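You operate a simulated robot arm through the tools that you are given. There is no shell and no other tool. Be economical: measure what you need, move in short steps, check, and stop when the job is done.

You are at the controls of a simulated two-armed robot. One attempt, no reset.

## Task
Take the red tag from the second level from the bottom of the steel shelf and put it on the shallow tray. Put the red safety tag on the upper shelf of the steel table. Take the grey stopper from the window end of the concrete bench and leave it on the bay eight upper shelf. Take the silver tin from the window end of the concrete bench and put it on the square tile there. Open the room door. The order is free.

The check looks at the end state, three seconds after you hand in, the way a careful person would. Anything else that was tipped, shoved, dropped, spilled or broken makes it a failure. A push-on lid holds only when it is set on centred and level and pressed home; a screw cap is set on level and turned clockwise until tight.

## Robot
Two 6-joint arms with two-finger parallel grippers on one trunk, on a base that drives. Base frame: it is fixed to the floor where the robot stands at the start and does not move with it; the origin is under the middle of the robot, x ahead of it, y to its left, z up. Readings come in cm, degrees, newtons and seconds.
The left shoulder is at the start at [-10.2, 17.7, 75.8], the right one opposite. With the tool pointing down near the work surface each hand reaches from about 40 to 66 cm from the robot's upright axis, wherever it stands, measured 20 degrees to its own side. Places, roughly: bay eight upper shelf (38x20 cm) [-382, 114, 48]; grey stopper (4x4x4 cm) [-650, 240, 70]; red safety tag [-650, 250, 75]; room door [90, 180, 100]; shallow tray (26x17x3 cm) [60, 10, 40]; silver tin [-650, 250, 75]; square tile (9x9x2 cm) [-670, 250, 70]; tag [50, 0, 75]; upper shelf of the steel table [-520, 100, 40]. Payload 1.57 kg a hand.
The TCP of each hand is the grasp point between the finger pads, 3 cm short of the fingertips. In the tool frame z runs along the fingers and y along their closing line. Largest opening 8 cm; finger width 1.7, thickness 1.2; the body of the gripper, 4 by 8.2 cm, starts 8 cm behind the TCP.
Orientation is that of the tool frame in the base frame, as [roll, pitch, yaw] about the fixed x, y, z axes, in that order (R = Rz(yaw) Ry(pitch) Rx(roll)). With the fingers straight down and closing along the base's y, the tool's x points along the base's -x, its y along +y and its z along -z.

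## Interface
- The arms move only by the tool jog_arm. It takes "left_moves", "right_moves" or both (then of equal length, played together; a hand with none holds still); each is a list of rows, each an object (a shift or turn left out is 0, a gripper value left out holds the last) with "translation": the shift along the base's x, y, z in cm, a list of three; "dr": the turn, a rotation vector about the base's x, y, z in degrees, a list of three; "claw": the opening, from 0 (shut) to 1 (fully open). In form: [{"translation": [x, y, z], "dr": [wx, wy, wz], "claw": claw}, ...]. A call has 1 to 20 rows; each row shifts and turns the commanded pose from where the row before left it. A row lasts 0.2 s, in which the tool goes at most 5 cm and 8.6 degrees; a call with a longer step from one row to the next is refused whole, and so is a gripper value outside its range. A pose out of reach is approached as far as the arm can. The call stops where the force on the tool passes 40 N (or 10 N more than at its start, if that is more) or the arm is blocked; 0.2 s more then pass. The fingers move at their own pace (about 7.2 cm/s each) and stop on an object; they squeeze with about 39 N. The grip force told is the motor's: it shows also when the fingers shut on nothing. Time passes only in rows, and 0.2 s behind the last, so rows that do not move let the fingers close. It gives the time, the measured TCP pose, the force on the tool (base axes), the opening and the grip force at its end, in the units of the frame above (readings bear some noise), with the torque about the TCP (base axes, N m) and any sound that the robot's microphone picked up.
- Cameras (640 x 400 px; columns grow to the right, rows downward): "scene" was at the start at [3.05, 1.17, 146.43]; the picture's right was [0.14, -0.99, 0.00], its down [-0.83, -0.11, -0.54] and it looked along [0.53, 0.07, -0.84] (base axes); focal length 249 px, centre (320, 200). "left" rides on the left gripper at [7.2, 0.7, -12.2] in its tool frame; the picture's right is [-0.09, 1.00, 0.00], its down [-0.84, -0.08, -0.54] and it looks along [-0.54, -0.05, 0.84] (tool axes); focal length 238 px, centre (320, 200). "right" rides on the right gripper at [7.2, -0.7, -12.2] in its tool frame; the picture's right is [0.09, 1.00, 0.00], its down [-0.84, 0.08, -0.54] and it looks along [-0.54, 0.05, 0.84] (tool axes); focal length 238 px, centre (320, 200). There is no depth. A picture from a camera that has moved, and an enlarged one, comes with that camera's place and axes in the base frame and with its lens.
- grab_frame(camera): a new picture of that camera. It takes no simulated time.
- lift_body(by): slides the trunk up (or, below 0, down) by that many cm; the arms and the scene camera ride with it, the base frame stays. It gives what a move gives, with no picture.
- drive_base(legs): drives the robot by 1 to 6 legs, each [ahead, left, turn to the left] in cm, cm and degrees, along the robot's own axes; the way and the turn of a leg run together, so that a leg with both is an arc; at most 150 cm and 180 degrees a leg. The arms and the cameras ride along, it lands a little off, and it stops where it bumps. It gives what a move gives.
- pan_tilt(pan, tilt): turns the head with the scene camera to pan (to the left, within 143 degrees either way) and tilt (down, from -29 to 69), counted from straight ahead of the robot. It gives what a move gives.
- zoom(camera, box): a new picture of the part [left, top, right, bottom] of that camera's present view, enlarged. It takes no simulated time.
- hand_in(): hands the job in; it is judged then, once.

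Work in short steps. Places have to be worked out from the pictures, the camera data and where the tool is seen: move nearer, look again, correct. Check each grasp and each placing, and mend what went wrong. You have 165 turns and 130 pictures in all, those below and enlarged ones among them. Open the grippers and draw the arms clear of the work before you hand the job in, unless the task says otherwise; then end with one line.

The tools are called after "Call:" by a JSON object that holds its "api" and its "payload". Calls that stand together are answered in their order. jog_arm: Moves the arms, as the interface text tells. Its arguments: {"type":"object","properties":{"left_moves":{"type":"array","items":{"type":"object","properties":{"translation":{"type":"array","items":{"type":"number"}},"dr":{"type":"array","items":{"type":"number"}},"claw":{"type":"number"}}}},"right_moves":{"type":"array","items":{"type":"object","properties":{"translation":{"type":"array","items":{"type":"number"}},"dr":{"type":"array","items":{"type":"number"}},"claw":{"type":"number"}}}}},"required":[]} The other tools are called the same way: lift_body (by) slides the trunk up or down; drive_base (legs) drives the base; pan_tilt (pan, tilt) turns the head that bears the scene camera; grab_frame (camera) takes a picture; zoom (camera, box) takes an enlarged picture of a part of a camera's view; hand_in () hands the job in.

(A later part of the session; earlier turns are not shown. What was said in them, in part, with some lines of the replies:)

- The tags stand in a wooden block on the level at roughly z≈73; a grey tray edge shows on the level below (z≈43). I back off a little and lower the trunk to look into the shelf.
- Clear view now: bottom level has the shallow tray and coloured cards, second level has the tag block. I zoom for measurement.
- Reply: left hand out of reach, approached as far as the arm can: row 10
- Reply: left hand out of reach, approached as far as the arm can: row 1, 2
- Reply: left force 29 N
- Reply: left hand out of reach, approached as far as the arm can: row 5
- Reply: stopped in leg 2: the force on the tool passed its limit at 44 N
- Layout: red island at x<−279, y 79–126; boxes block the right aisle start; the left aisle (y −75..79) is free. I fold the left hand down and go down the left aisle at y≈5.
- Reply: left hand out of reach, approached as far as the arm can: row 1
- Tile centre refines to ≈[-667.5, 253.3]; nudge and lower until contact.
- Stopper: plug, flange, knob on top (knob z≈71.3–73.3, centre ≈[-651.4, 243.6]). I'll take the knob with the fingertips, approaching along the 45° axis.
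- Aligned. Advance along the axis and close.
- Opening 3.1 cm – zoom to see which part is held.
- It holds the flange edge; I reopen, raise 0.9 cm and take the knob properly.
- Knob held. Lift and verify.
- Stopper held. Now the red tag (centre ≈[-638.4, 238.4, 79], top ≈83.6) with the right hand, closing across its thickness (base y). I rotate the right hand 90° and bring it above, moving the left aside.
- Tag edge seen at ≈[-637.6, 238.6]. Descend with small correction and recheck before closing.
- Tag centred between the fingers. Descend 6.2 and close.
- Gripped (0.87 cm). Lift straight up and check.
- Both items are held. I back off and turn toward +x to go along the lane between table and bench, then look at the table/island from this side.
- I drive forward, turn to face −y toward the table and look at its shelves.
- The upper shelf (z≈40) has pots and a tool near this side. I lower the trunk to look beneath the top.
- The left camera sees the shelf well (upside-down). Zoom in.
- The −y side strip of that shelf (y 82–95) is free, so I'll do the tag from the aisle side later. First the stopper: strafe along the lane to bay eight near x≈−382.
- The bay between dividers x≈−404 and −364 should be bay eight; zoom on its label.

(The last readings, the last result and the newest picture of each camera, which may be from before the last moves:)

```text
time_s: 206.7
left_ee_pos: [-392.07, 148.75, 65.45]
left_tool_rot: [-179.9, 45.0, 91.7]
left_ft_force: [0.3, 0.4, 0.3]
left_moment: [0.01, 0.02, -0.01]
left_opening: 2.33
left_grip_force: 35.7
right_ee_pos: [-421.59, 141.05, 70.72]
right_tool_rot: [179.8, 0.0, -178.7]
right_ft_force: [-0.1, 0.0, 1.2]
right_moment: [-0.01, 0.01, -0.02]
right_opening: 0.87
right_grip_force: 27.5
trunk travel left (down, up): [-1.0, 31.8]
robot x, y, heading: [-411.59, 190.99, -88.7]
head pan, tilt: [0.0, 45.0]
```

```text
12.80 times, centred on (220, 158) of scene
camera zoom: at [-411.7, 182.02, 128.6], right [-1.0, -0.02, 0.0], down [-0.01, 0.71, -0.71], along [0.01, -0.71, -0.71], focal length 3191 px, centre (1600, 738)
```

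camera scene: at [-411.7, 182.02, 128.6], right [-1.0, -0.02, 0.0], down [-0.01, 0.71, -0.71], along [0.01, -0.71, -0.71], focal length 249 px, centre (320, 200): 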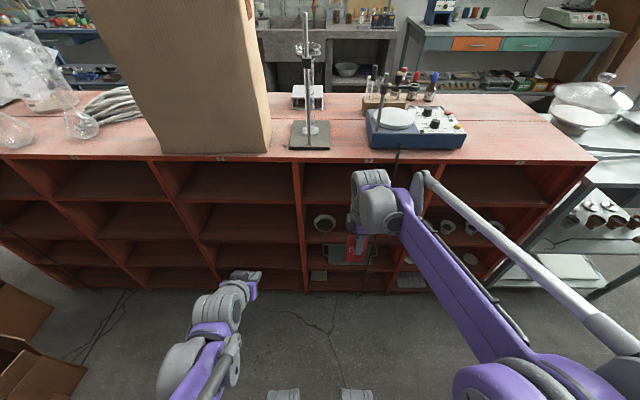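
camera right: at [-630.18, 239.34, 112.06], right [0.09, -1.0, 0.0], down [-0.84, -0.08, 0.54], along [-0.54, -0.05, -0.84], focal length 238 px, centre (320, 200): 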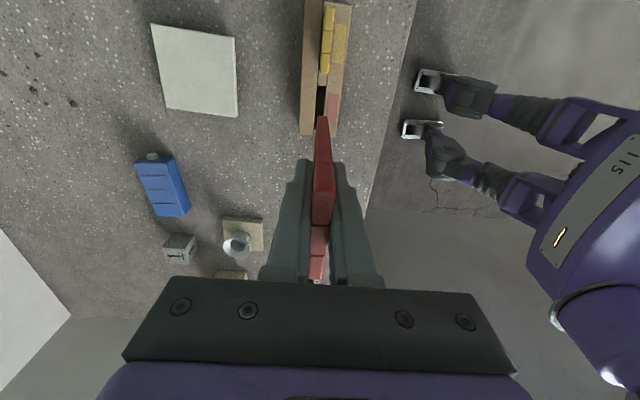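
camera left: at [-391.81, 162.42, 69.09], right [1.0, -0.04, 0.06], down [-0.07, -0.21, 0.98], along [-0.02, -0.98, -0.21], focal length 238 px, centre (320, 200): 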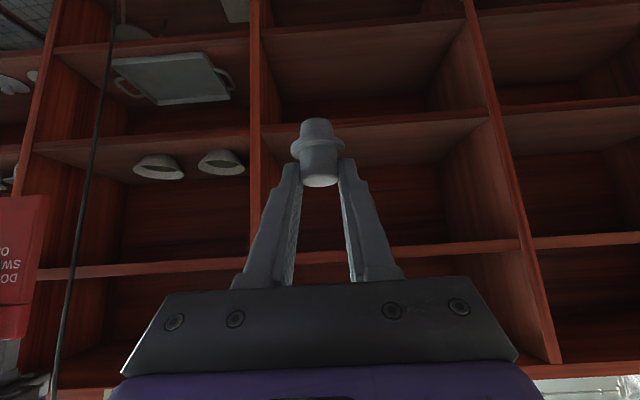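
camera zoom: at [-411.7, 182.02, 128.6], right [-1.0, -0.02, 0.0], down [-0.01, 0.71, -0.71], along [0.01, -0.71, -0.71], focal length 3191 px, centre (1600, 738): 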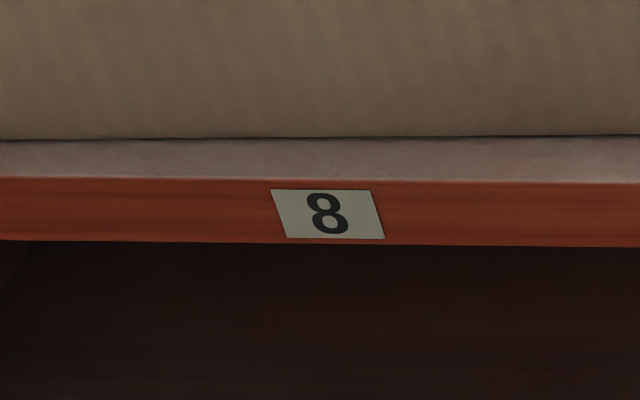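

Label 8 confirmed; its shelf at z≈48.6 matches the given [.., 48]. I retract the right hand, lower the left to TCP z≈57.5, shift to x≈−387 and drive in 16 cm.

Call:
{"api": "jog_arm", "payload": {"left_moves": [{"translation": [1, 0, -2]}, {"translation": [1, 0, -2]}, {"translation": [1, 0, -2]}, {"translation": [1, 0, -2]}, {"translation": [1, 0, 0]}], "right_moves": [{"translation": [0, 3, 0]}, {"translation": [0, 3, 0]}, {"translation": [0, 3, 0]}, {"translation": [0, 3, 0]}, {"translation": [0, 2, 0]}]}}

Call:
{"api": "drive_base", "payload": {"legs": [[15, 0, 0]]}}

Call:
{"api": "grab_frame", "payload": {"camera": "left"}}

Call:
{"api": "zoom", "payload": {"camera": "scene", "box": [140, 140, 380, 330]}}

```text
time_s: 207.9
left_ee_pos: [-386.96, 148.68, 57.59]
left_tool_rot: [-179.8, 45.0, 91.7]
left_ft_force: [0.1, 0.0, -0.2]
left_moment: [-0.03, 0.03, -0.01]
left_opening: 2.31
left_grip_force: 35.5
right_ee_pos: [-421.65, 155.06, 70.82]
right_tool_rot: [179.8, 0.0, -178.7]
right_ft_force: [-0.1, 0.6, -0.5]
right_moment: [-0.01, 0.02, 0.01]
right_opening: 0.86
right_grip_force: 27.5
trunk travel left (down, up): [-1.0, 31.8]
robot x, y, heading: [-411.61, 190.74, -89.1]
head pan, tilt: [0.0, 45.0]
```

```text
time_s: 209.2
left_ee_pos: [-386.81, 133.87, 57.58]
left_tool_rot: [-179.8, 44.8, 91.6]
left_ft_force: [0.2, -0.1, -0.3]
left_moment: [0.0, 0.0, -0.02]
left_opening: 2.29
left_grip_force: 34.9
right_ee_pos: [-421.61, 140.27, 70.64]
right_tool_rot: [179.9, 0.0, -178.8]
right_ft_force: [-1.4, -0.9, -0.1]
right_moment: [0.04, 0.03, 0.0]
right_opening: 0.88
right_grip_force: 27.7
trunk travel left (down, up): [-1.0, 31.8]
robot x, y, heading: [-411.78, 176.16, -88.8]
head pan, tilt: [0.0, 45.0]
```

```text
37 pictures are left
camera left: at [-386.58, 147.62, 61.19], right [1.0, -0.04, 0.06], down [-0.07, -0.21, 0.97], along [-0.03, -0.98, -0.21], focal length 238 px, centre (320, 200)
```

left: 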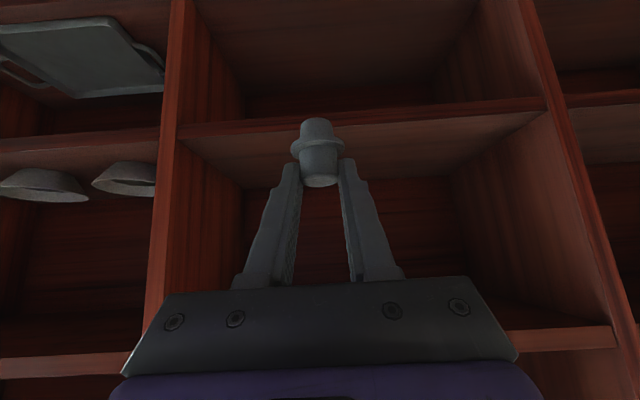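

```text
2.11 times, centred on (260, 235) of scene
camera zoom: at [-411.43, 167.24, 128.6], right [-1.0, -0.02, 0.0], down [-0.01, 0.71, -0.71], along [0.01, -0.71, -0.71], focal length 525 px, centre (446, 126)
```

zoom: 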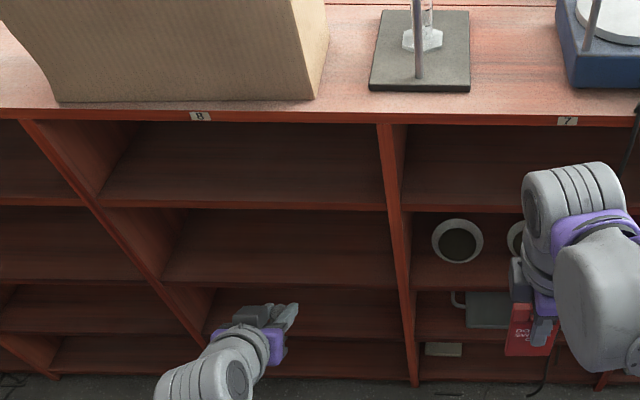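

Shelf surface ≈z 48, face y≈123.5. Drive 7.5 ahead, then extend the arm 8 cm.

Call:
{"api": "drive_base", "payload": {"legs": [[7, 0, 0]]}}

Call:
{"api": "jog_arm", "payload": {"left_moves": [{"translation": [0, -2, 0]}, {"translation": [0, -2, 0]}, {"translation": [0, -2, -0.5]}, {"translation": [0, -2, -0.5]}, {"translation": [0, 0, -1]}, {}]}}

Call:
{"api": "grab_frame", "payload": {"camera": "left"}}

```text
time_s: 210.2
left_ee_pos: [-386.5, 127.07, 57.54]
left_tool_rot: [-179.8, 44.9, 91.7]
left_ft_force: [0.2, -0.2, -0.1]
left_moment: [0.01, 0.03, 0.0]
left_opening: 2.29
left_grip_force: 35.5
right_ee_pos: [-421.42, 133.34, 70.75]
right_tool_rot: [179.9, 0.0, -178.8]
right_ft_force: [-0.4, 0.6, -0.5]
right_moment: [0.02, -0.02, 0.0]
right_opening: 0.86
right_grip_force: 27.3
trunk travel left (down, up): [-1.0, 31.8]
robot x, y, heading: [-411.66, 168.99, -89.1]
head pan, tilt: [0.0, 45.0]
```

```text
time_s: 211.6
left_ee_pos: [-386.66, 118.98, 55.5]
left_tool_rot: [-179.9, 44.9, 91.7]
left_ft_force: [-0.2, 0.9, -0.3]
left_moment: [0.0, 0.03, -0.01]
left_opening: 2.31
left_grip_force: 35.3
right_ee_pos: [-421.38, 133.49, 70.71]
right_tool_rot: [179.9, 0.1, -178.8]
right_ft_force: [0.0, 0.2, -1.2]
right_moment: [0.04, -0.01, 0.01]
right_opening: 0.87
right_grip_force: 27.6
trunk travel left (down, up): [-1.0, 31.8]
robot x, y, heading: [-411.51, 169.11, -88.9]
head pan, tilt: [0.0, 45.0]
```

```text
35 pictures are left
camera left: at [-386.4, 132.76, 59.19], right [1.0, -0.04, 0.06], down [-0.07, -0.21, 0.98], along [-0.03, -0.98, -0.21], focal length 238 px, centre (320, 200)
```

left: 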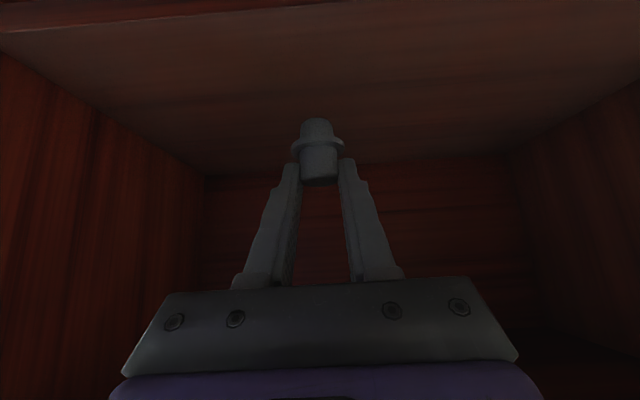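

Stopper is inside the bay over the shelf. Lower in small steps until contact.

Call:
{"api": "jog_arm", "payload": {"left_moves": [{"translation": [0, 0, -0.4]}, {"translation": [0, 0, -0.4]}, {"translation": [0, 0, -0.3]}, {}]}}

Call:
{"api": "jog_arm", "payload": {"left_moves": [{"translation": [0, 0, -0.3]}, {"translation": [0, 0, -0.3]}, {}]}}

```text
time_s: 212.6
left_ee_pos: [-386.68, 119.01, 54.36]
left_tool_rot: [-179.8, 45.0, 91.7]
left_ft_force: [0.1, 0.1, -0.7]
left_moment: [0.01, 0.02, -0.01]
left_opening: 2.33
left_grip_force: 36.0
right_ee_pos: [-421.39, 133.52, 70.63]
right_tool_rot: [179.9, 0.1, -178.7]
right_ft_force: [0.1, 0.2, 0.5]
right_moment: [-0.04, 0.03, 0.02]
right_opening: 0.88
right_grip_force: 27.2
trunk travel left (down, up): [-1.0, 31.8]
robot x, y, heading: [-411.56, 169.65, -88.9]
head pan, tilt: [0.0, 45.0]
```

```text
time_s: 213.4
left_ee_pos: [-386.67, 118.94, 53.9]
left_tool_rot: [-179.8, 44.9, 91.7]
left_ft_force: [0.2, 0.5, -0.2]
left_moment: [-0.01, 0.0, -0.02]
left_opening: 2.3
left_grip_force: 35.8
right_ee_pos: [-421.36, 133.5, 70.75]
right_tool_rot: [179.8, 0.0, -178.8]
right_ft_force: [-0.3, 0.7, -0.7]
right_moment: [-0.01, 0.01, -0.03]
right_opening: 0.88
right_grip_force: 27.4
trunk travel left (down, up): [-1.0, 31.8]
robot x, y, heading: [-411.57, 169.22, -89.0]
head pan, tilt: [0.0, 45.0]
```

Call:
{"api": "jog_arm", "payload": {"left_moves": [{"translation": [0, 0, -0.3]}, {}]}}

Call:
{"api": "jog_arm", "payload": {"left_moves": [{"translation": [0, 0, -0.3]}, {}]}}

Call:
{"api": "zoom", "payload": {"camera": "left", "box": [240, 90, 400, 210]}}

```text
time_s: 214.0
left_ee_pos: [-386.68, 119.1, 53.58]
left_tool_rot: [-179.8, 45.0, 91.7]
left_ft_force: [0.0, -0.1, -0.1]
left_moment: [0.01, -0.01, 0.03]
left_opening: 2.3
left_grip_force: 35.2
right_ee_pos: [-421.33, 133.49, 70.71]
right_tool_rot: [179.9, 0.0, -178.8]
right_ft_force: [0.2, -1.8, -0.6]
right_moment: [-0.01, 0.0, 0.0]
right_opening: 0.87
right_grip_force: 26.8
trunk travel left (down, up): [-1.0, 31.8]
robot x, y, heading: [-411.55, 168.96, -88.9]
head pan, tilt: [0.0, 45.0]
```

```text
time_s: 214.6
left_ee_pos: [-386.69, 119.15, 53.28]
left_tool_rot: [-179.8, 45.0, 91.7]
left_ft_force: [0.0, 0.6, -0.4]
left_moment: [-0.03, 0.03, 0.0]
left_opening: 2.33
left_grip_force: 35.7
right_ee_pos: [-421.38, 133.51, 70.7]
right_tool_rot: [179.9, 0.0, -178.7]
right_ft_force: [-0.8, 0.4, -0.5]
right_moment: [0.0, 0.02, 0.01]
right_opening: 0.88
right_grip_force: 27.1
trunk travel left (down, up): [-1.0, 31.8]
robot x, y, heading: [-411.94, 169.29, -88.8]
head pan, tilt: [0.0, 45.0]
```

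```text
3.33 times, centred on (320, 150) of left
camera zoom: at [-386.44, 132.84, 56.9], right [1.0, -0.04, 0.06], down [-0.07, -0.21, 0.98], along [-0.02, -0.98, -0.21], focal length 794 px, centre (320, 367)
```

zoom: 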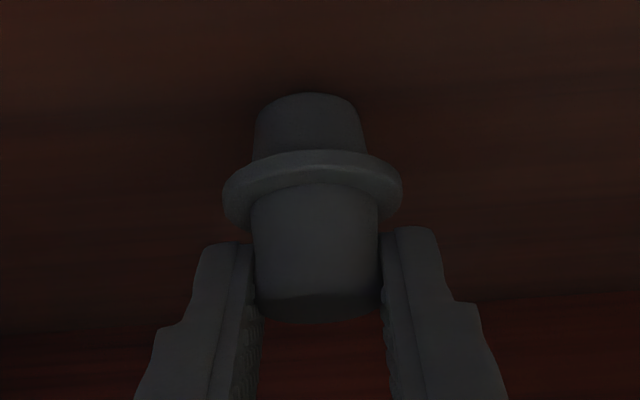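

Still no contact; keep lowering.

Call:
{"api": "jog_arm", "payload": {"left_moves": [{"translation": [0, 0, -0.25]}, {}]}}

Call:
{"api": "jog_arm", "payload": {"left_moves": [{"translation": [0, 0, -0.25]}, {}]}}

Call:
{"api": "jog_arm", "payload": {"left_moves": [{"translation": [0, 0, -0.25]}, {}]}}

```text
time_s: 215.2
left_ee_pos: [-386.64, 119.01, 53.04]
left_tool_rot: [-179.9, 45.0, 91.7]
left_ft_force: [-0.3, 0.6, -1.0]
left_moment: [-0.04, 0.01, -0.02]
left_opening: 2.28
left_grip_force: 35.6
right_ee_pos: [-421.31, 133.36, 70.81]
right_tool_rot: [180.0, 0.0, -178.8]
right_ft_force: [-0.4, -0.4, -0.1]
right_moment: [-0.01, -0.01, 0.01]
right_opening: 0.86
right_grip_force: 27.7
trunk travel left (down, up): [-1.0, 31.8]
robot x, y, heading: [-411.61, 168.96, -89.2]
head pan, tilt: [0.0, 45.0]
```

```text
time_s: 215.8
left_ee_pos: [-386.64, 119.1, 52.74]
left_tool_rot: [-179.8, 44.9, 91.7]
left_ft_force: [-0.8, -0.5, 0.6]
left_moment: [-0.02, -0.03, 0.01]
left_opening: 2.32
left_grip_force: 36.1
right_ee_pos: [-421.23, 133.44, 70.74]
right_tool_rot: [179.9, 0.0, -178.8]
right_ft_force: [-0.1, -0.4, -0.7]
right_moment: [-0.01, 0.0, -0.01]
right_opening: 0.86
right_grip_force: 27.6
trunk travel left (down, up): [-1.0, 31.8]
robot x, y, heading: [-411.47, 169.49, -89.1]
head pan, tilt: [0.0, 45.0]
```

```text
time_s: 216.4
left_ee_pos: [-386.85, 119.14, 52.66]
left_tool_rot: [-179.7, 45.1, 91.7]
left_ft_force: [0.8, -4.8, 17.1]
left_moment: [-0.32, -0.04, 0.0]
left_opening: 2.34
left_grip_force: 35.6
right_ee_pos: [-421.32, 133.46, 70.78]
right_tool_rot: [-180.0, 0.1, -178.8]
right_ft_force: [-0.1, -0.1, -0.4]
right_moment: [-0.03, 0.01, 0.02]
right_opening: 0.87
right_grip_force: 27.5
trunk travel left (down, up): [-1.0, 31.8]
robot x, y, heading: [-411.5, 169.18, -88.8]
head pan, tilt: [0.0, 45.0]
```

Contact. Release and retreat along the tool axis.

Call:
{"api": "jog_arm", "payload": {"left_moves": [{"translation": [0, 0, 0.15]}, {"claw": 0.35}, {"claw": 0.5}, {}, {"translation": [0, 1.5, 1.5]}, {"translation": [0, 2, 2]}, {"translation": [0, 3, 1]}, {"translation": [0, 3, 0]}]}}

Call:
{"api": "grab_frame", "payload": {"camera": "left"}}

```text
time_s: 218.2
left_ee_pos: [-386.66, 128.64, 57.29]
left_tool_rot: [-179.8, 45.0, 91.6]
left_ft_force: [0.1, -0.9, -0.2]
left_moment: [0.01, 0.01, 0.0]
left_opening: 4.02
left_grip_force: 0.0
right_ee_pos: [-421.42, 133.47, 70.66]
right_tool_rot: [180.0, 0.1, -178.8]
right_ft_force: [-0.2, -1.0, -1.5]
right_moment: [0.01, -0.04, 0.02]
right_opening: 0.85
right_grip_force: 27.6
trunk travel left (down, up): [-1.0, 31.8]
robot x, y, heading: [-411.71, 169.01, -88.7]
head pan, tilt: [0.0, 45.0]
```

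```text
33 pictures are left
camera left: at [-386.43, 142.37, 60.85], right [1.0, -0.04, 0.06], down [-0.07, -0.21, 0.97], along [-0.03, -0.98, -0.21], focal length 238 px, centre (320, 200)
```

left: 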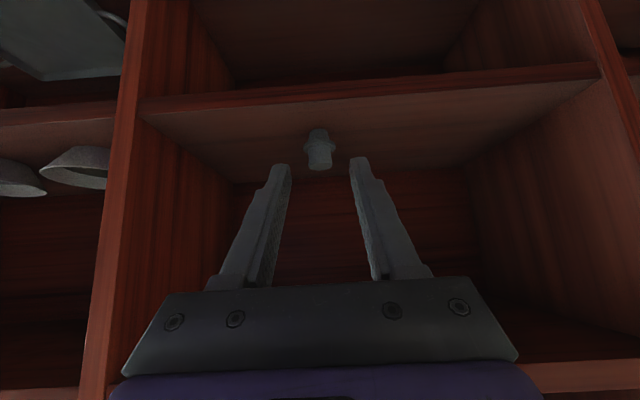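

Stopper stands on bay eight's shelf. Now I carry the tag around the window side of the table to the aisle side.

Call:
{"api": "drive_base", "payload": {"legs": [[-16, 0, 0], [0, -150, 0], [0, -57, 0], [40, 0, 0], [0, 0, 178.5]]}}

Call:
{"api": "drive_base", "payload": {"legs": [[-128, 0, 0], [0, -96, 0]]}}

Call:
{"api": "grab_frame", "payload": {"camera": "scene"}}

```text
time_s: 247.2
left_ee_pos: [-643.74, 181.81, 57.3]
left_tool_rot: [-179.8, 45.1, -91.6]
left_ft_force: [-0.3, -0.2, 0.2]
left_moment: [0.02, -0.03, 0.0]
left_opening: 4.03
left_grip_force: 0.1
right_ee_pos: [-609.26, 175.04, 70.76]
right_tool_rot: [179.9, 0.0, -2.0]
right_ft_force: [0.2, 0.9, 0.4]
right_moment: [0.02, 0.0, 0.0]
right_opening: 0.89
right_grip_force: 27.1
trunk travel left (down, up): [-1.0, 31.8]
robot x, y, heading: [-620.91, 140.39, 87.8]
head pan, tilt: [0.0, 45.0]
```

```text
time_s: 261.9
left_ee_pos: [-555.78, 46.8, 57.22]
left_tool_rot: [-179.7, 44.9, -93.4]
left_ft_force: [-0.3, 0.5, 0.1]
left_moment: [-0.01, 0.03, 0.0]
left_opening: 3.99
left_grip_force: 0.0
right_ee_pos: [-521.74, 38.95, 70.66]
right_tool_rot: [179.9, 0.0, -3.8]
right_ft_force: [-0.7, 0.2, -1.2]
right_moment: [-0.01, 0.0, 0.01]
right_opening: 0.88
right_grip_force: 27.3
trunk travel left (down, up): [-1.0, 31.8]
robot x, y, heading: [-534.26, 4.12, 86.0]
head pan, tilt: [0.0, 45.0]
```

```text
32 pictures are left
camera scene: at [-533.93, 13.44, 128.6], right [1.0, -0.07, 0.0], down [-0.05, -0.71, -0.71], along [0.05, 0.71, -0.71], focal length 249 px, centre (320, 200)
```

scene: 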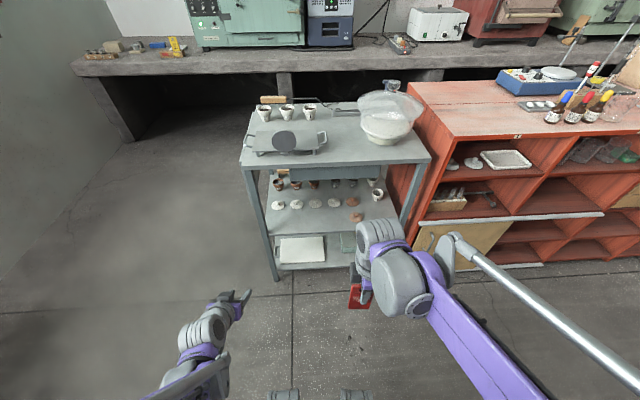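

Good view of the shelf from this side; zoom to measure the free strip in front of the lids.

Call:
{"api": "zoom", "payload": {"camera": "scene", "box": [235, 140, 415, 280]}}

```text
2.86 times, centred on (325, 210) of scene
camera zoom: at [-533.93, 13.44, 128.6], right [1.0, -0.07, 0.0], down [-0.05, -0.71, -0.71], along [0.05, 0.71, -0.71], focal length 712 px, centre (306, 171)
```

zoom: 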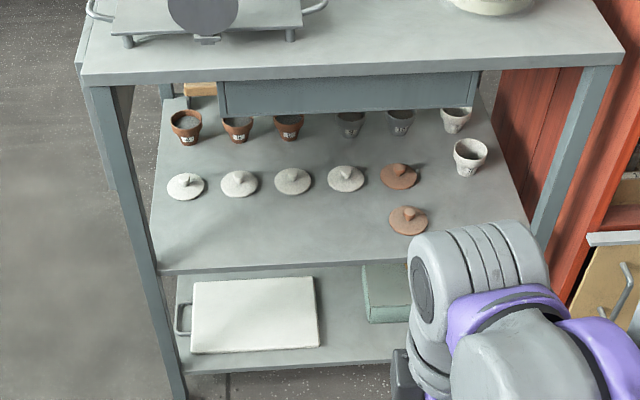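

Free strip y 81–95 confirmed, at x≈−550..−527. I check how far the tag extends below the fingers.

Call:
{"api": "grab_frame", "payload": {"camera": "right"}}

Call:
{"api": "zoom", "payload": {"camera": "scene", "box": [330, 250, 410, 330]}}

```text
30 pictures are left
camera right: at [-514.38, 39.15, 83.03], right [0.03, -1.0, 0.0], down [-0.84, -0.02, 0.54], along [-0.54, -0.02, -0.84], focal length 238 px, centre (320, 200)
```

right: 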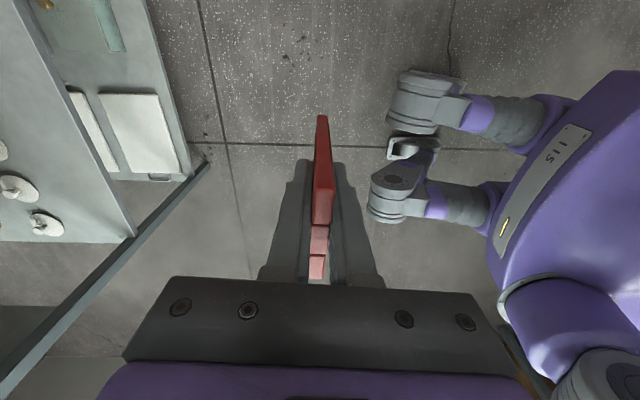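

```text
5.00 times, centred on (370, 290) of scene
camera zoom: at [-533.93, 13.44, 128.6], right [1.0, -0.07, 0.0], down [-0.05, -0.71, -0.71], along [0.05, 0.71, -0.71], focal length 1247 px, centre (70, -250)
```

zoom: 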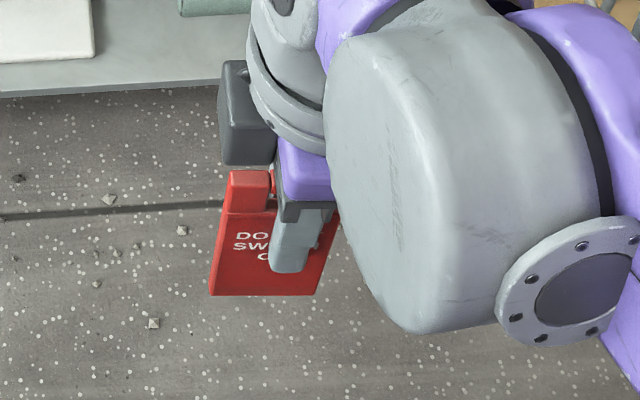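

The tag is about 6×14 cm (9 cm ahead of the TCP), so its long side should lie along x in that strip. I pitch the right hand to 30° below horizontal and yaw it ~43° left, in free space.

Call:
{"api": "jog_arm", "payload": {"right_moves": [{"translation": [0, 1.4, -1.2], "dr": [7.5, -0.5, 0]}, {"translation": [0, 1.4, -1.2], "dr": [7.5, -0.5, 0]}, {"translation": [0, 1.4, -1.2], "dr": [7.5, -0.5, 0]}, {"translation": [0, 1.4, -1.2], "dr": [7.5, -0.5, 0]}, {"translation": [0, 1.4, -1.2], "dr": [7.5, -0.5, 0]}, {"translation": [0, 1.4, -1.2], "dr": [7.5, -0.5, 0]}, {"translation": [0, 1.4, -1.2], "dr": [7.5, -0.5, 0]}, {"translation": [0, 1.4, -1.2], "dr": [7.5, -0.5, 0]}, {"translation": [-0.5, 0.3, 0], "dr": [0, 0, 7.2]}, {"translation": [-0.5, 0.3, 0], "dr": [0, 0, 7.2]}, {"translation": [-0.5, 0.3, 0], "dr": [0, 0, 7.2]}, {"translation": [-0.5, 0.3, 0], "dr": [0, 0, 7.2]}, {"translation": [-0.5, 0.3, 0], "dr": [0, 0, 7.2]}, {"translation": [-0.5, 0.3, 0], "dr": [0, 0, 7.2]}, {}]}}

Call:
{"api": "grab_frame", "payload": {"camera": "scene"}}

```text
time_s: 265.1
left_ee_pos: [-555.81, 46.9, 57.15]
left_tool_rot: [-179.8, 44.9, -93.4]
left_ft_force: [0.9, -0.5, -0.8]
left_moment: [-0.03, 0.04, -0.02]
left_opening: 3.98
left_grip_force: 0.1
right_ee_pos: [-524.67, 51.97, 61.06]
right_tool_rot: [-119.9, 0.0, 39.5]
right_ft_force: [-0.2, -0.3, -1.4]
right_moment: [0.01, -0.02, 0.01]
right_opening: 0.86
right_grip_force: 27.5
trunk travel left (down, up): [-1.0, 31.8]
robot x, y, heading: [-534.42, 4.16, 86.1]
head pan, tilt: [0.0, 45.0]
```

```text
28 pictures are left
camera scene: at [-533.94, 13.43, 128.6], right [1.0, -0.07, 0.0], down [-0.05, -0.71, -0.71], along [0.05, 0.71, -0.71], focal length 249 px, centre (320, 200)
```

scene: 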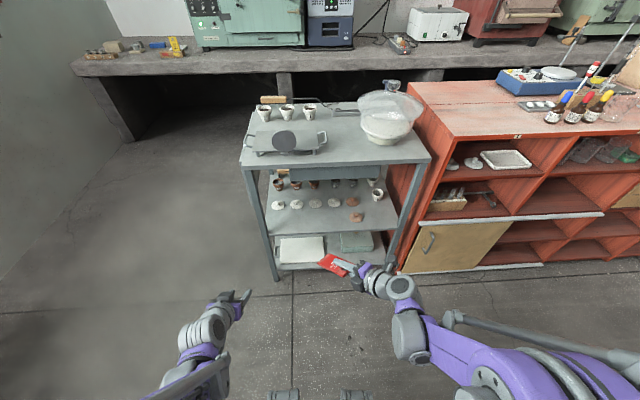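

Tag is held flat, pointing left-forward. I turn the robot 29° left, lower the hand 12 cm, and move to in front of the shelf strip.

Call:
{"api": "drive_base", "payload": {"legs": [[0, 0, 29], [6.8, -13.7, 0]]}}

Call:
{"api": "jog_arm", "payload": {"right_moves": [{"translation": [0, 0, -3]}, {"translation": [0, 0, -3]}, {"translation": [0, 0, -3]}, {"translation": [0, 0, -3]}, {}]}}

Call:
{"api": "pan_tilt", "payload": {"pan": -15, "tilt": 45}}

Call:
{"api": "grab_frame", "payload": {"camera": "scene"}}

Call:
{"api": "grab_frame", "payload": {"camera": "right"}}

```text
time_s: 268.4
left_ee_pos: [-564.26, 43.17, 57.27]
left_tool_rot: [-179.8, 45.0, -64.1]
left_ft_force: [-0.1, -0.5, -0.3]
left_moment: [0.0, 0.0, 0.0]
left_opening: 4.0
left_grip_force: 0.0
right_ee_pos: [-539.64, 62.88, 61.16]
right_tool_rot: [-119.9, 0.0, 68.7]
right_ft_force: [-0.5, 0.1, -0.3]
right_moment: [0.02, -0.01, -0.04]
right_opening: 0.87
right_grip_force: 27.5
trunk travel left (down, up): [-1.0, 31.8]
robot x, y, heading: [-525.18, 16.44, 115.4]
head pan, tilt: [0.0, 45.0]
```

```text
time_s: 269.6
left_ee_pos: [-564.11, 42.98, 57.25]
left_tool_rot: [-179.8, 45.1, -64.2]
left_ft_force: [0.2, -0.3, 0.3]
left_moment: [-0.04, -0.02, -0.01]
left_opening: 4.0
left_grip_force: 0.1
right_ee_pos: [-539.89, 62.88, 49.11]
right_tool_rot: [-119.9, -0.1, 68.6]
right_ft_force: [0.1, -0.4, -0.1]
right_moment: [-0.02, 0.03, 0.02]
right_opening: 0.89
right_grip_force: 27.5
trunk travel left (down, up): [-1.0, 31.8]
robot x, y, heading: [-525.18, 16.39, 115.6]
head pan, tilt: [0.0, 45.0]
```

```text
time_s: 270.4
left_ee_pos: [-564.24, 43.2, 57.23]
left_tool_rot: [-179.7, 45.0, -64.2]
left_ft_force: [0.6, -0.3, 0.5]
left_moment: [-0.04, -0.02, 0.0]
left_opening: 3.96
left_grip_force: 0.0
right_ee_pos: [-539.9, 62.96, 49.17]
right_tool_rot: [-120.0, 0.1, 68.7]
right_ft_force: [1.0, -0.8, -0.3]
right_moment: [0.0, 0.02, -0.01]
right_opening: 0.88
right_grip_force: 27.5
trunk travel left (down, up): [-1.0, 31.8]
robot x, y, heading: [-524.98, 16.31, 115.2]
head pan, tilt: [-15.0, 45.0]
```

```text
27 pictures are left
camera scene: at [-526.77, 25.34, 128.6], right [0.98, 0.18, 0.0], down [0.13, -0.7, -0.71], along [-0.13, 0.7, -0.71], focal length 249 px, centre (320, 200)
```

scene: 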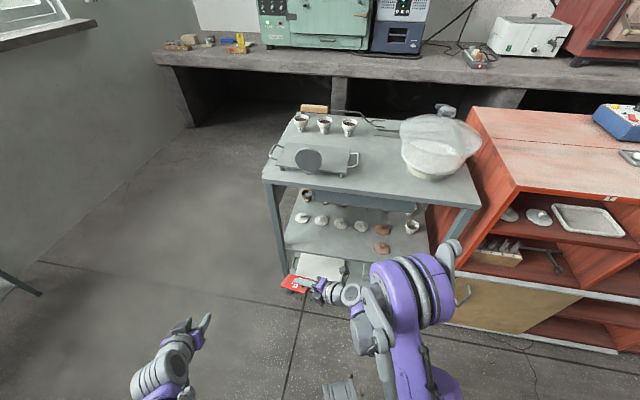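

```text
26 pictures are left
camera right: at [-527.69, 65.88, 55.89], right [0.5, -0.09, -0.86], down [0.17, -0.96, 0.2], along [-0.85, -0.25, -0.46], focal length 238 px, centre (320, 200)
```

right: 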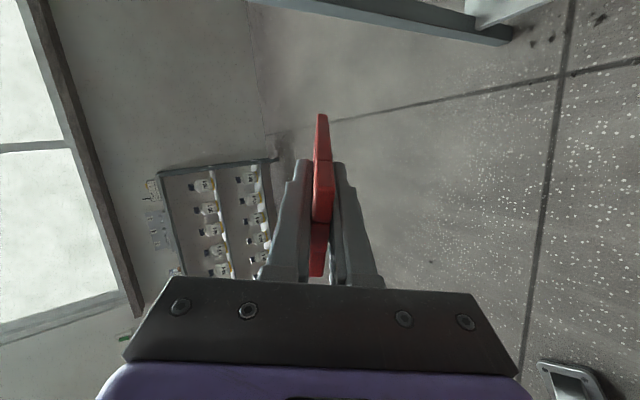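

Zoom on the tag to measure it relative to the shelf strip.

Call:
{"api": "zoom", "payload": {"camera": "scene", "box": [250, 190, 450, 310]}}

```text
3.20 times, centred on (350, 250) of scene
camera zoom: at [-526.77, 25.34, 128.6], right [0.98, 0.18, 0.0], down [0.13, -0.7, -0.71], along [-0.13, 0.7, -0.71], focal length 798 px, centre (224, 40)
```

zoom: 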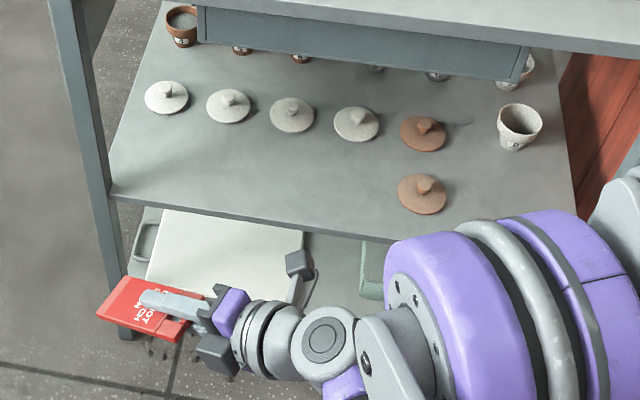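

Tag ≈6×11 cm (7.5 ahead of TCP); free strip y 81–96, drawer bottom z≈65 clear. Move in 22 cm along +y.

Call:
{"api": "drive_base", "payload": {"legs": [[20.3, -9.5, 0]]}}

Call:
{"api": "zoom", "payload": {"camera": "scene", "box": [230, 190, 450, 350]}}

Call:
{"api": "grab_frame", "payload": {"camera": "right"}}

```text
time_s: 272.1
left_ee_pos: [-564.35, 65.22, 57.19]
left_tool_rot: [-179.8, 45.0, -63.9]
left_ft_force: [-0.3, 0.0, 0.5]
left_moment: [0.0, -0.03, -0.03]
left_opening: 3.99
left_grip_force: 0.1
right_ee_pos: [-540.03, 85.18, 49.1]
right_tool_rot: [-119.9, 0.0, 68.8]
right_ft_force: [-0.6, -0.9, -0.1]
right_moment: [-0.04, 0.03, 0.02]
right_opening: 0.87
right_grip_force: 27.2
trunk travel left (down, up): [-1.0, 31.8]
robot x, y, heading: [-525.32, 38.75, 115.3]
head pan, tilt: [-15.0, 45.0]
```

```text
2.50 times, centred on (340, 270) of scene
camera zoom: at [-526.84, 47.63, 128.6], right [0.98, 0.18, 0.0], down [0.13, -0.7, -0.71], along [-0.13, 0.69, -0.71], focal length 623 px, centre (270, 25)
```

zoom: 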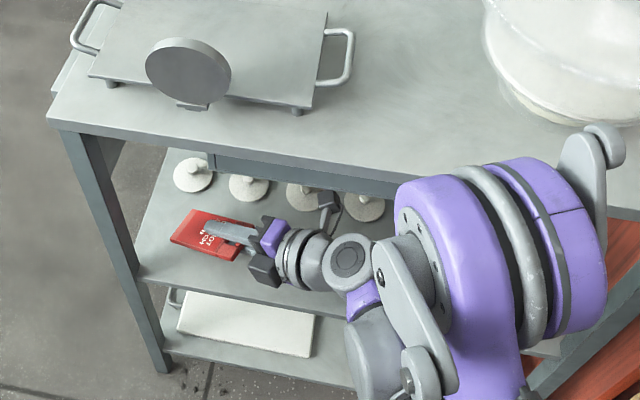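

```text
23 pictures are left
camera right: at [-527.82, 88.14, 55.88], right [0.5, -0.09, -0.86], down [0.17, -0.96, 0.2], along [-0.85, -0.25, -0.46], focal length 238 px, centre (320, 200)
```

right: 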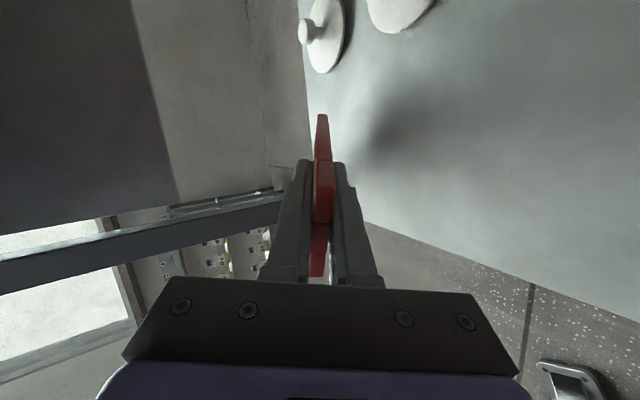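

Now move +2.3 in y, flatten the pitch by 10°, and lower toward the shelf.

Call:
{"api": "jog_arm", "payload": {"right_moves": [{"translation": [0, 1.2, 0], "dr": [1.8, 4.66, 0]}, {"translation": [0, 1.1, 0], "dr": [1.8, 4.66, 0]}, {"translation": [0, 0, -1.5]}, {"translation": [0, 0, -1.5]}, {"translation": [0, 0, -1]}, {}]}}

Call:
{"api": "grab_frame", "payload": {"camera": "right"}}

```text
time_s: 273.4
left_ee_pos: [-564.33, 65.25, 57.36]
left_tool_rot: [-179.8, 45.1, -64.1]
left_ft_force: [0.3, -0.2, 0.6]
left_moment: [0.01, 0.05, -0.03]
left_opening: 4.0
left_grip_force: 0.0
right_ee_pos: [-543.29, 85.85, 45.26]
right_tool_rot: [-113.0, 2.1, 66.9]
right_ft_force: [9.6, -5.7, 27.8]
right_moment: [1.15, 1.68, -0.06]
right_opening: 1.2
right_grip_force: 29.4
right hand out of reach, approached as far as the arm can: row 1, 2
trunk travel left (down, up): [-1.0, 31.8]
robot x, y, heading: [-525.14, 38.51, 115.6]
head pan, tilt: [-15.0, 45.0]
```

```text
22 pictures are left
camera right: at [-530.37, 88.3, 50.54], right [0.38, -0.1, -0.92], down [0.16, -0.97, 0.17], along [-0.91, -0.21, -0.35], focal length 238 px, centre (320, 200)
```

right: 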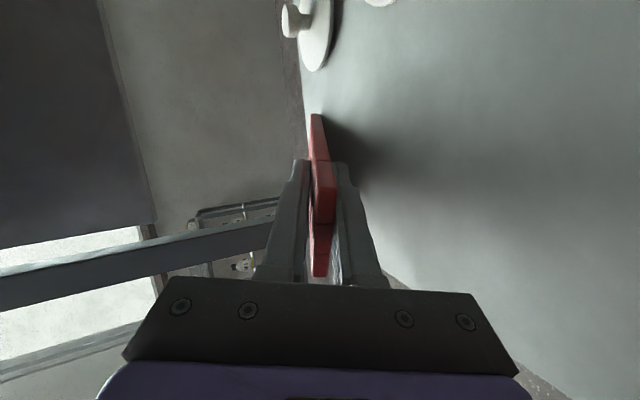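

Contact with the shelf; position drifted due to reach. I lift 1 cm, and shift the base by (+3, +2.5) cm so the tag is centred in the strip.

Call:
{"api": "jog_arm", "payload": {"right_moves": [{"translation": [0, 0, 0.7]}, {"translation": [0, 0, 0.5]}, {}]}}

Call:
{"api": "drive_base", "payload": {"legs": [[1.0, -3.8, 0]]}}

Call:
{"api": "grab_frame", "payload": {"camera": "right"}}

Call:
{"api": "zoom", "payload": {"camera": "scene", "box": [270, 220, 380, 330]}}

```text
time_s: 274.2
left_ee_pos: [-564.32, 65.34, 57.17]
left_tool_rot: [-179.8, 45.0, -64.0]
left_ft_force: [-0.4, -0.3, 1.1]
left_moment: [-0.01, 0.01, -0.01]
left_opening: 3.99
left_grip_force: 0.0
right_ee_pos: [-543.43, 86.09, 46.23]
right_tool_rot: [-113.2, 2.1, 67.0]
right_ft_force: [-0.4, -0.1, -0.4]
right_moment: [-0.01, 0.0, 0.02]
right_opening: 0.84
right_grip_force: 27.4
trunk travel left (down, up): [-1.0, 31.8]
robot x, y, heading: [-525.24, 38.75, 115.6]
head pan, tilt: [-15.0, 45.0]
```

```text
time_s: 275.3
left_ee_pos: [-561.22, 67.89, 57.26]
left_tool_rot: [-179.8, 45.0, -64.0]
left_ft_force: [0.2, 0.4, 0.0]
left_moment: [-0.01, 0.01, -0.02]
left_opening: 3.99
left_grip_force: 0.0
right_ee_pos: [-540.5, 88.64, 46.3]
right_tool_rot: [-113.2, 2.0, 66.9]
right_ft_force: [-0.4, 0.2, -0.9]
right_moment: [-0.01, 0.05, 0.0]
right_opening: 0.87
right_grip_force: 27.3
trunk travel left (down, up): [-1.0, 31.8]
robot x, y, heading: [-522.14, 41.06, 115.6]
head pan, tilt: [-15.0, 45.0]
```

```text
21 pictures are left
camera right: at [-527.51, 91.02, 51.56], right [0.38, -0.1, -0.92], down [0.16, -0.97, 0.17], along [-0.91, -0.21, -0.36], focal length 238 px, centre (320, 200)
```

right: 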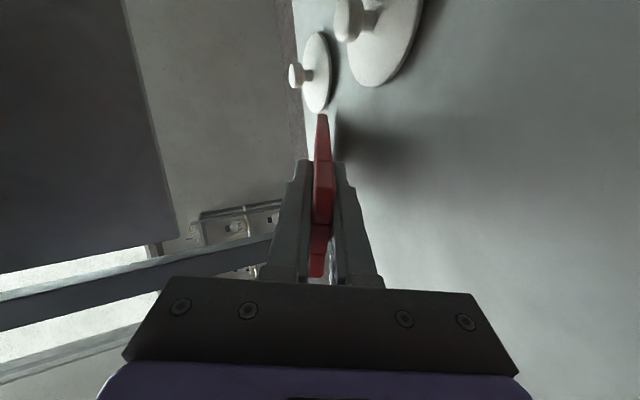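

```text
3.64 times, centred on (325, 275) of scene
camera zoom: at [-523.87, 50.14, 128.6], right [0.98, 0.18, 0.0], down [0.13, -0.7, -0.71], along [-0.13, 0.7, -0.71], focal length 907 px, centre (302, -73)
```

zoom: 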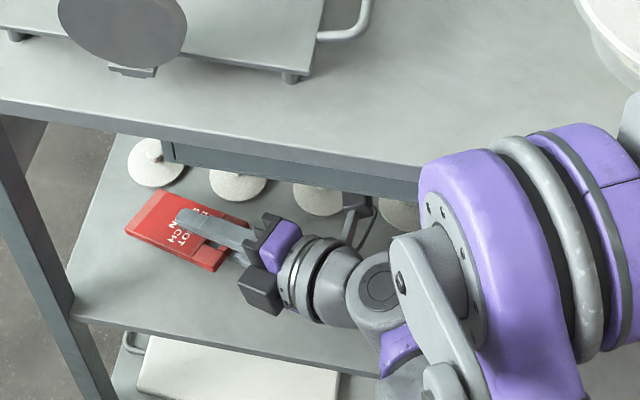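

Aligned (tag footprint y≈84.5–94). Lower to light contact, then open slightly.

Call:
{"api": "jog_arm", "payload": {"right_moves": [{"translation": [0, 0, -0.4]}, {"translation": [0, 0, -0.3]}, {}]}}

Call:
{"api": "jog_arm", "payload": {"right_moves": [{"claw": 0.3}, {"claw": 0.3}, {}, {}]}}

Call:
{"api": "grab_frame", "payload": {"camera": "right"}}

```text
time_s: 276.1
left_ee_pos: [-561.32, 67.78, 57.17]
left_tool_rot: [-179.8, 45.0, -64.0]
left_ft_force: [-0.5, -0.8, 0.7]
left_moment: [-0.02, 0.04, 0.0]
left_opening: 4.0
left_grip_force: 0.1
right_ee_pos: [-540.45, 88.46, 45.78]
right_tool_rot: [-113.0, 2.0, 66.8]
right_ft_force: [-0.2, 1.1, 15.1]
right_moment: [0.87, 1.01, -0.07]
right_opening: 0.9
right_grip_force: 28.3
trunk travel left (down, up): [-1.0, 31.8]
robot x, y, heading: [-522.32, 41.05, 115.7]
head pan, tilt: [-15.0, 45.0]
```

```text
time_s: 277.1
left_ee_pos: [-561.39, 67.75, 57.27]
left_tool_rot: [-179.7, 45.0, -64.0]
left_ft_force: [0.2, -0.7, 0.6]
left_moment: [-0.02, -0.01, -0.03]
left_opening: 4.0
left_grip_force: 0.1
right_ee_pos: [-540.51, 88.55, 45.56]
right_tool_rot: [-113.1, 2.2, 67.0]
right_ft_force: [0.0, -0.4, -1.0]
right_moment: [-0.01, 0.01, -0.02]
right_opening: 2.42
right_grip_force: 0.1
trunk travel left (down, up): [-1.0, 31.8]
robot x, y, heading: [-522.19, 41.2, 115.4]
head pan, tilt: [-15.0, 45.0]
```

```text
19 pictures are left
camera right: at [-527.48, 90.98, 50.91], right [0.38, -0.1, -0.92], down [0.16, -0.97, 0.17], along [-0.91, -0.21, -0.36], focal length 238 px, centre (320, 200)
```

right: 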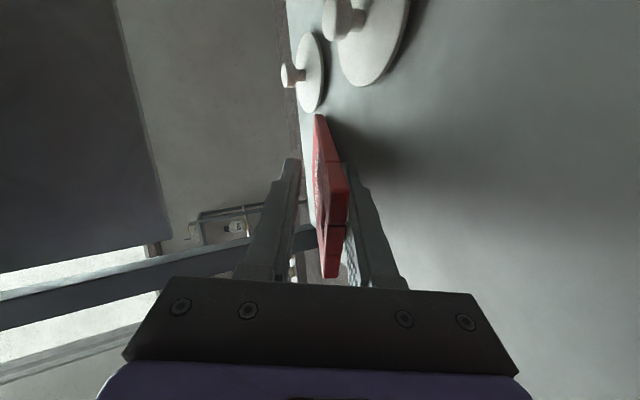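

Tag rests on the lower finger with its far end on the shelf. Withdraw along the tool axis slowly.

Call:
{"api": "jog_arm", "payload": {"right_moves": [{"translation": [1.3, -0.55, 0.45]}, {"translation": [1.3, -0.55, 0.45]}, {"translation": [1.3, -0.55, 0.5]}, {"translation": [1.3, -0.55, 0.5]}, {}]}}

Call:
{"api": "grab_frame", "payload": {"camera": "right"}}

```text
time_s: 278.3
left_ee_pos: [-561.39, 67.85, 57.2]
left_tool_rot: [-179.8, 45.0, -64.0]
left_ft_force: [-0.6, 0.2, 0.8]
left_moment: [0.01, 0.0, 0.02]
left_opening: 4.01
left_grip_force: 0.1
right_ee_pos: [-536.79, 86.55, 47.83]
right_tool_rot: [-114.0, 2.7, 66.6]
right_ft_force: [0.1, 0.2, 0.7]
right_moment: [0.02, 0.0, 0.0]
right_opening: 2.48
right_grip_force: 0.5
right hand out of reach, approached as far as the arm can: row 3, 4
trunk travel left (down, up): [-1.0, 31.8]
robot x, y, heading: [-521.99, 41.51, 115.5]
head pan, tilt: [-15.0, 45.0]
```

```text
18 pictures are left
camera right: at [-523.84, 88.99, 53.25], right [0.39, -0.12, -0.91], down [0.15, -0.97, 0.19], along [-0.91, -0.21, -0.36], focal length 238 px, centre (320, 200)
```

right: 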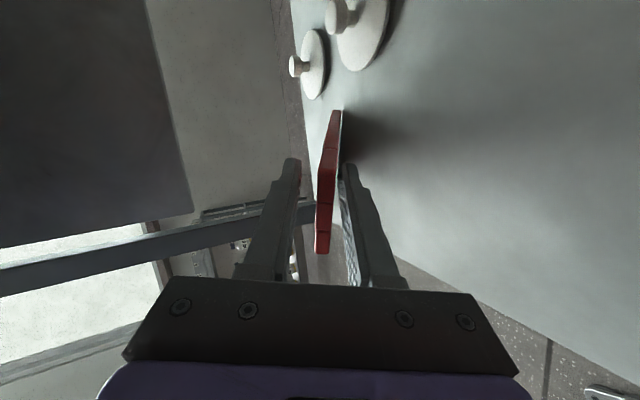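

Continue withdrawing horizontally with the base (finger has room below), letting the tag settle.

Call:
{"api": "drive_base", "payload": {"legs": [[-2.6, -3.0, 0]]}}

Call:
{"api": "grab_frame", "payload": {"camera": "right"}}

```text
time_s: 279.2
left_ee_pos: [-557.69, 66.71, 57.34]
left_tool_rot: [-179.7, 44.9, -63.9]
left_ft_force: [0.3, 0.0, 0.1]
left_moment: [0.01, -0.04, 0.01]
left_opening: 4.0
left_grip_force: 0.0
right_ee_pos: [-532.99, 85.56, 47.93]
right_tool_rot: [-113.9, 2.7, 66.6]
right_ft_force: [0.2, -0.4, -0.5]
right_moment: [-0.02, -0.03, 0.01]
right_opening: 2.4
right_grip_force: 0.7
trunk travel left (down, up): [-1.0, 31.8]
robot x, y, heading: [-518.38, 39.78, 115.5]
head pan, tilt: [-15.0, 45.0]
```

```text
17 pictures are left
camera right: at [-520.06, 88.0, 53.25], right [0.39, -0.12, -0.91], down [0.15, -0.97, 0.19], along [-0.91, -0.21, -0.36], focal length 238 px, centre (320, 200)
```

right: 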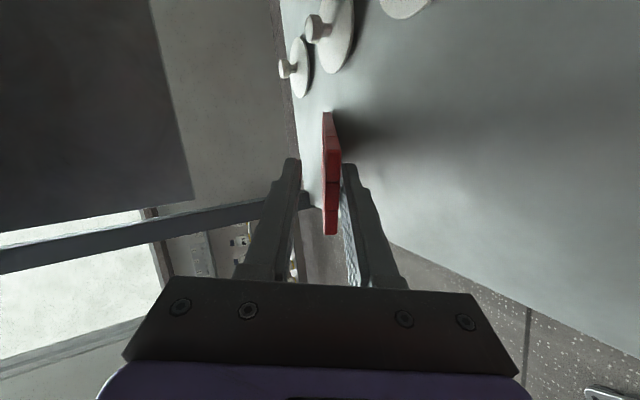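

Check from the scene camera where the tag is.

Call:
{"api": "zoom", "payload": {"camera": "scene", "box": [270, 200, 410, 330]}}

```text
3.08 times, centred on (340, 265) of scene
camera zoom: at [-520.08, 49.11, 128.6], right [0.98, 0.18, 0.0], down [0.13, -0.7, -0.71], along [-0.13, 0.7, -0.71], focal length 767 px, centre (258, 0)
```

zoom: 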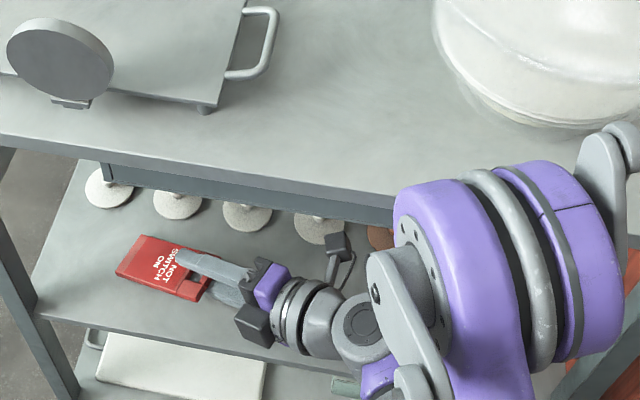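

Tag spans about y 84–92, x −544..−533: fine. Lower the fingers 1.3 cm so it lies nearly flat, then withdraw further.

Call:
{"api": "jog_arm", "payload": {"right_moves": [{"translation": [0, 0, -0.7]}, {"translation": [0, 0, -0.6]}, {}]}}

Call:
{"api": "drive_base", "payload": {"legs": [[-3.9, -3.6, 0]]}}

Call:
{"api": "zoom", "payload": {"camera": "scene", "box": [270, 200, 410, 330]}}

Call:
{"api": "grab_frame", "payload": {"camera": "right"}}

```text
time_s: 280.0
left_ee_pos: [-557.7, 66.76, 57.29]
left_tool_rot: [-179.8, 45.0, -64.0]
left_ft_force: [0.5, 0.3, 0.3]
left_moment: [0.02, -0.03, 0.0]
left_opening: 4.0
left_grip_force: 0.1
right_ee_pos: [-533.32, 85.93, 47.02]
right_tool_rot: [-114.1, 2.8, 66.5]
right_ft_force: [0.5, 0.0, 0.1]
right_moment: [0.04, 0.04, -0.01]
right_opening: 2.41
right_grip_force: 0.3
right hand out of reach, approached as far as the arm can: row 1, 2
trunk travel left (down, up): [-1.0, 31.8]
robot x, y, heading: [-518.17, 39.64, 115.4]
head pan, tilt: [-15.0, 45.0]
```

```text
time_s: 281.0
left_ee_pos: [-552.67, 64.81, 57.28]
left_tool_rot: [-179.8, 45.0, -64.0]
left_ft_force: [0.0, -0.1, -0.3]
left_moment: [0.01, 0.01, 0.0]
left_opening: 3.99
left_grip_force: 0.0
right_ee_pos: [-528.32, 84.05, 46.84]
right_tool_rot: [-114.1, 2.7, 66.5]
right_ft_force: [-0.4, 0.8, -1.0]
right_moment: [-0.01, -0.04, 0.04]
right_opening: 2.42
right_grip_force: 0.0
trunk travel left (down, up): [-1.0, 31.8]
robot x, y, heading: [-513.32, 38.1, 115.5]
head pan, tilt: [-15.0, 45.0]
```

```text
3.08 times, centred on (340, 265) of scene
camera zoom: at [-515.12, 47.11, 128.6], right [0.98, 0.18, 0.0], down [0.13, -0.7, -0.71], along [-0.13, 0.7, -0.71], focal length 767 px, centre (258, 0)
```

zoom: 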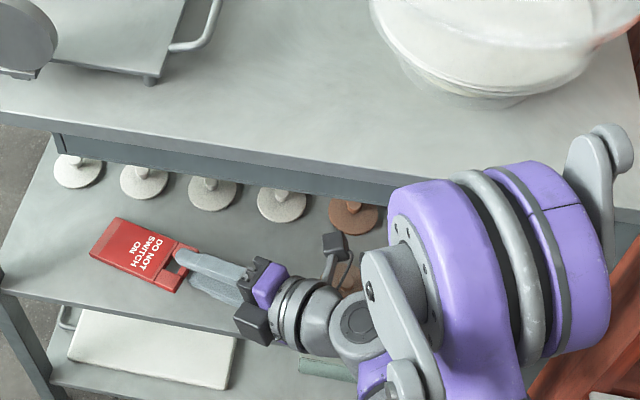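

```text
14 pictures are left
camera right: at [-515.31, 86.55, 52.25], right [0.39, -0.12, -0.91], down [0.15, -0.97, 0.19], along [-0.91, -0.21, -0.36], focal length 238 px, centre (320, 200)
```

right: 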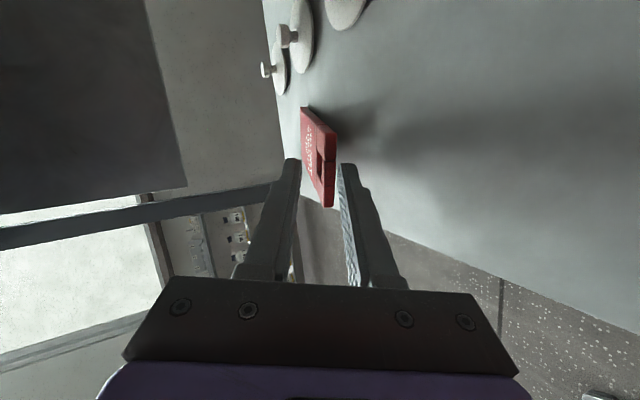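

Almost free; withdraw 4 cm more.

Call:
{"api": "drive_base", "payload": {"legs": [[-3.3, -2.6, 0]]}}

Call:
{"api": "zoom", "payload": {"camera": "scene", "box": [250, 200, 410, 330]}}

```text
time_s: 281.9
left_ee_pos: [-548.99, 62.97, 57.24]
left_tool_rot: [-179.8, 45.0, -64.0]
left_ft_force: [-0.5, 0.3, 0.1]
left_moment: [-0.03, 0.0, -0.01]
left_opening: 3.98
left_grip_force: 0.1
right_ee_pos: [-524.56, 82.21, 46.92]
right_tool_rot: [-113.9, 2.7, 66.5]
right_ft_force: [-0.1, -0.7, -0.4]
right_moment: [-0.04, -0.01, 0.05]
right_opening: 2.38
right_grip_force: 0.1
trunk travel left (down, up): [-1.0, 31.8]
robot x, y, heading: [-509.74, 36.14, 115.5]
head pan, tilt: [-15.0, 45.0]
```

```text
3.08 times, centred on (330, 265) of scene
camera zoom: at [-511.38, 45.24, 128.6], right [0.98, 0.18, 0.0], down [0.13, -0.7, -0.71], along [-0.13, 0.7, -0.71], focal length 767 px, centre (289, 0)
```

zoom: 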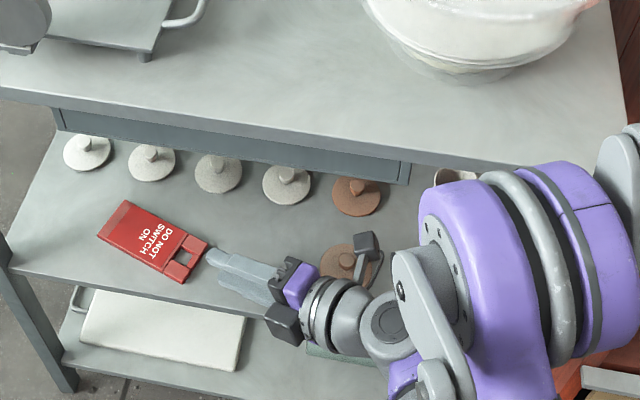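

The tag lies flat on the shelf, fully inside the edge and clear of fingers. Back straight out.

Call:
{"api": "drive_base", "payload": {"legs": [[-28, 10.5, 0]]}}

Call:
{"api": "zoom", "payload": {"camera": "scene", "box": [230, 150, 450, 310]}}

```text
time_s: 284.0
left_ee_pos: [-546.57, 33.53, 57.28]
left_tool_rot: [-179.8, 45.1, -63.8]
left_ft_force: [0.5, -0.3, 0.4]
left_moment: [-0.01, -0.03, 0.01]
left_opening: 4.0
left_grip_force: 0.0
right_ee_pos: [-522.16, 52.87, 46.95]
right_tool_rot: [-114.1, 2.7, 66.8]
right_ft_force: [0.3, -0.1, 0.7]
right_moment: [0.0, 0.02, -0.01]
right_opening: 2.42
right_grip_force: 0.0
trunk travel left (down, up): [-1.0, 31.8]
robot x, y, heading: [-507.27, 7.16, 115.8]
head pan, tilt: [-15.0, 45.0]
```

```text
2.50 times, centred on (340, 230) of scene
camera zoom: at [-508.87, 15.96, 128.6], right [0.98, 0.19, 0.0], down [0.13, -0.69, -0.71], along [-0.13, 0.69, -0.71], focal length 623 px, centre (270, 125)
```

zoom: 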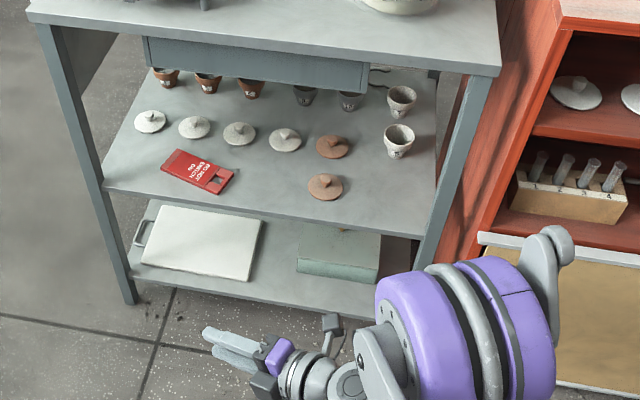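

Tag is well placed; lids and pots undisturbed. I open both grippers, clear of everything, and hand in.

Call:
{"api": "jog_arm", "payload": {"left_moves": [{"claw": 1}, {}, {}], "right_moves": [{"claw": 1}, {}, {}]}}

Call:
{"api": "hand_in", "payload": {}}

```text
time_s: 284.8
left_ee_pos: [-546.49, 33.51, 57.27]
left_tool_rot: [-179.8, 45.0, -63.7]
left_ft_force: [1.7, 0.4, -0.7]
left_moment: [0.01, -0.02, 0.01]
left_opening: 8.0
left_grip_force: 0.0
right_ee_pos: [-522.16, 52.92, 46.8]
right_tool_rot: [-114.1, 2.7, 66.8]
right_ft_force: [0.7, 0.7, -0.1]
right_moment: [0.0, 0.01, 0.0]
right_opening: 7.98
right_grip_force: 0.0
trunk travel left (down, up): [-1.0, 31.8]
robot x, y, heading: [-506.88, 7.03, 116.0]
head pan, tilt: [-15.0, 45.0]
```

```text
The job is handed in.
```

I handed the job in with all five parts done: red tag on the shallow tray, red safety tag on the steel table's upper shelf, grey stopper in bay eight on the shelf at z≈48 (matching your given height, though there is a higher shelf at z≈70), silver tin on the square tile, and the room door open about 64°.
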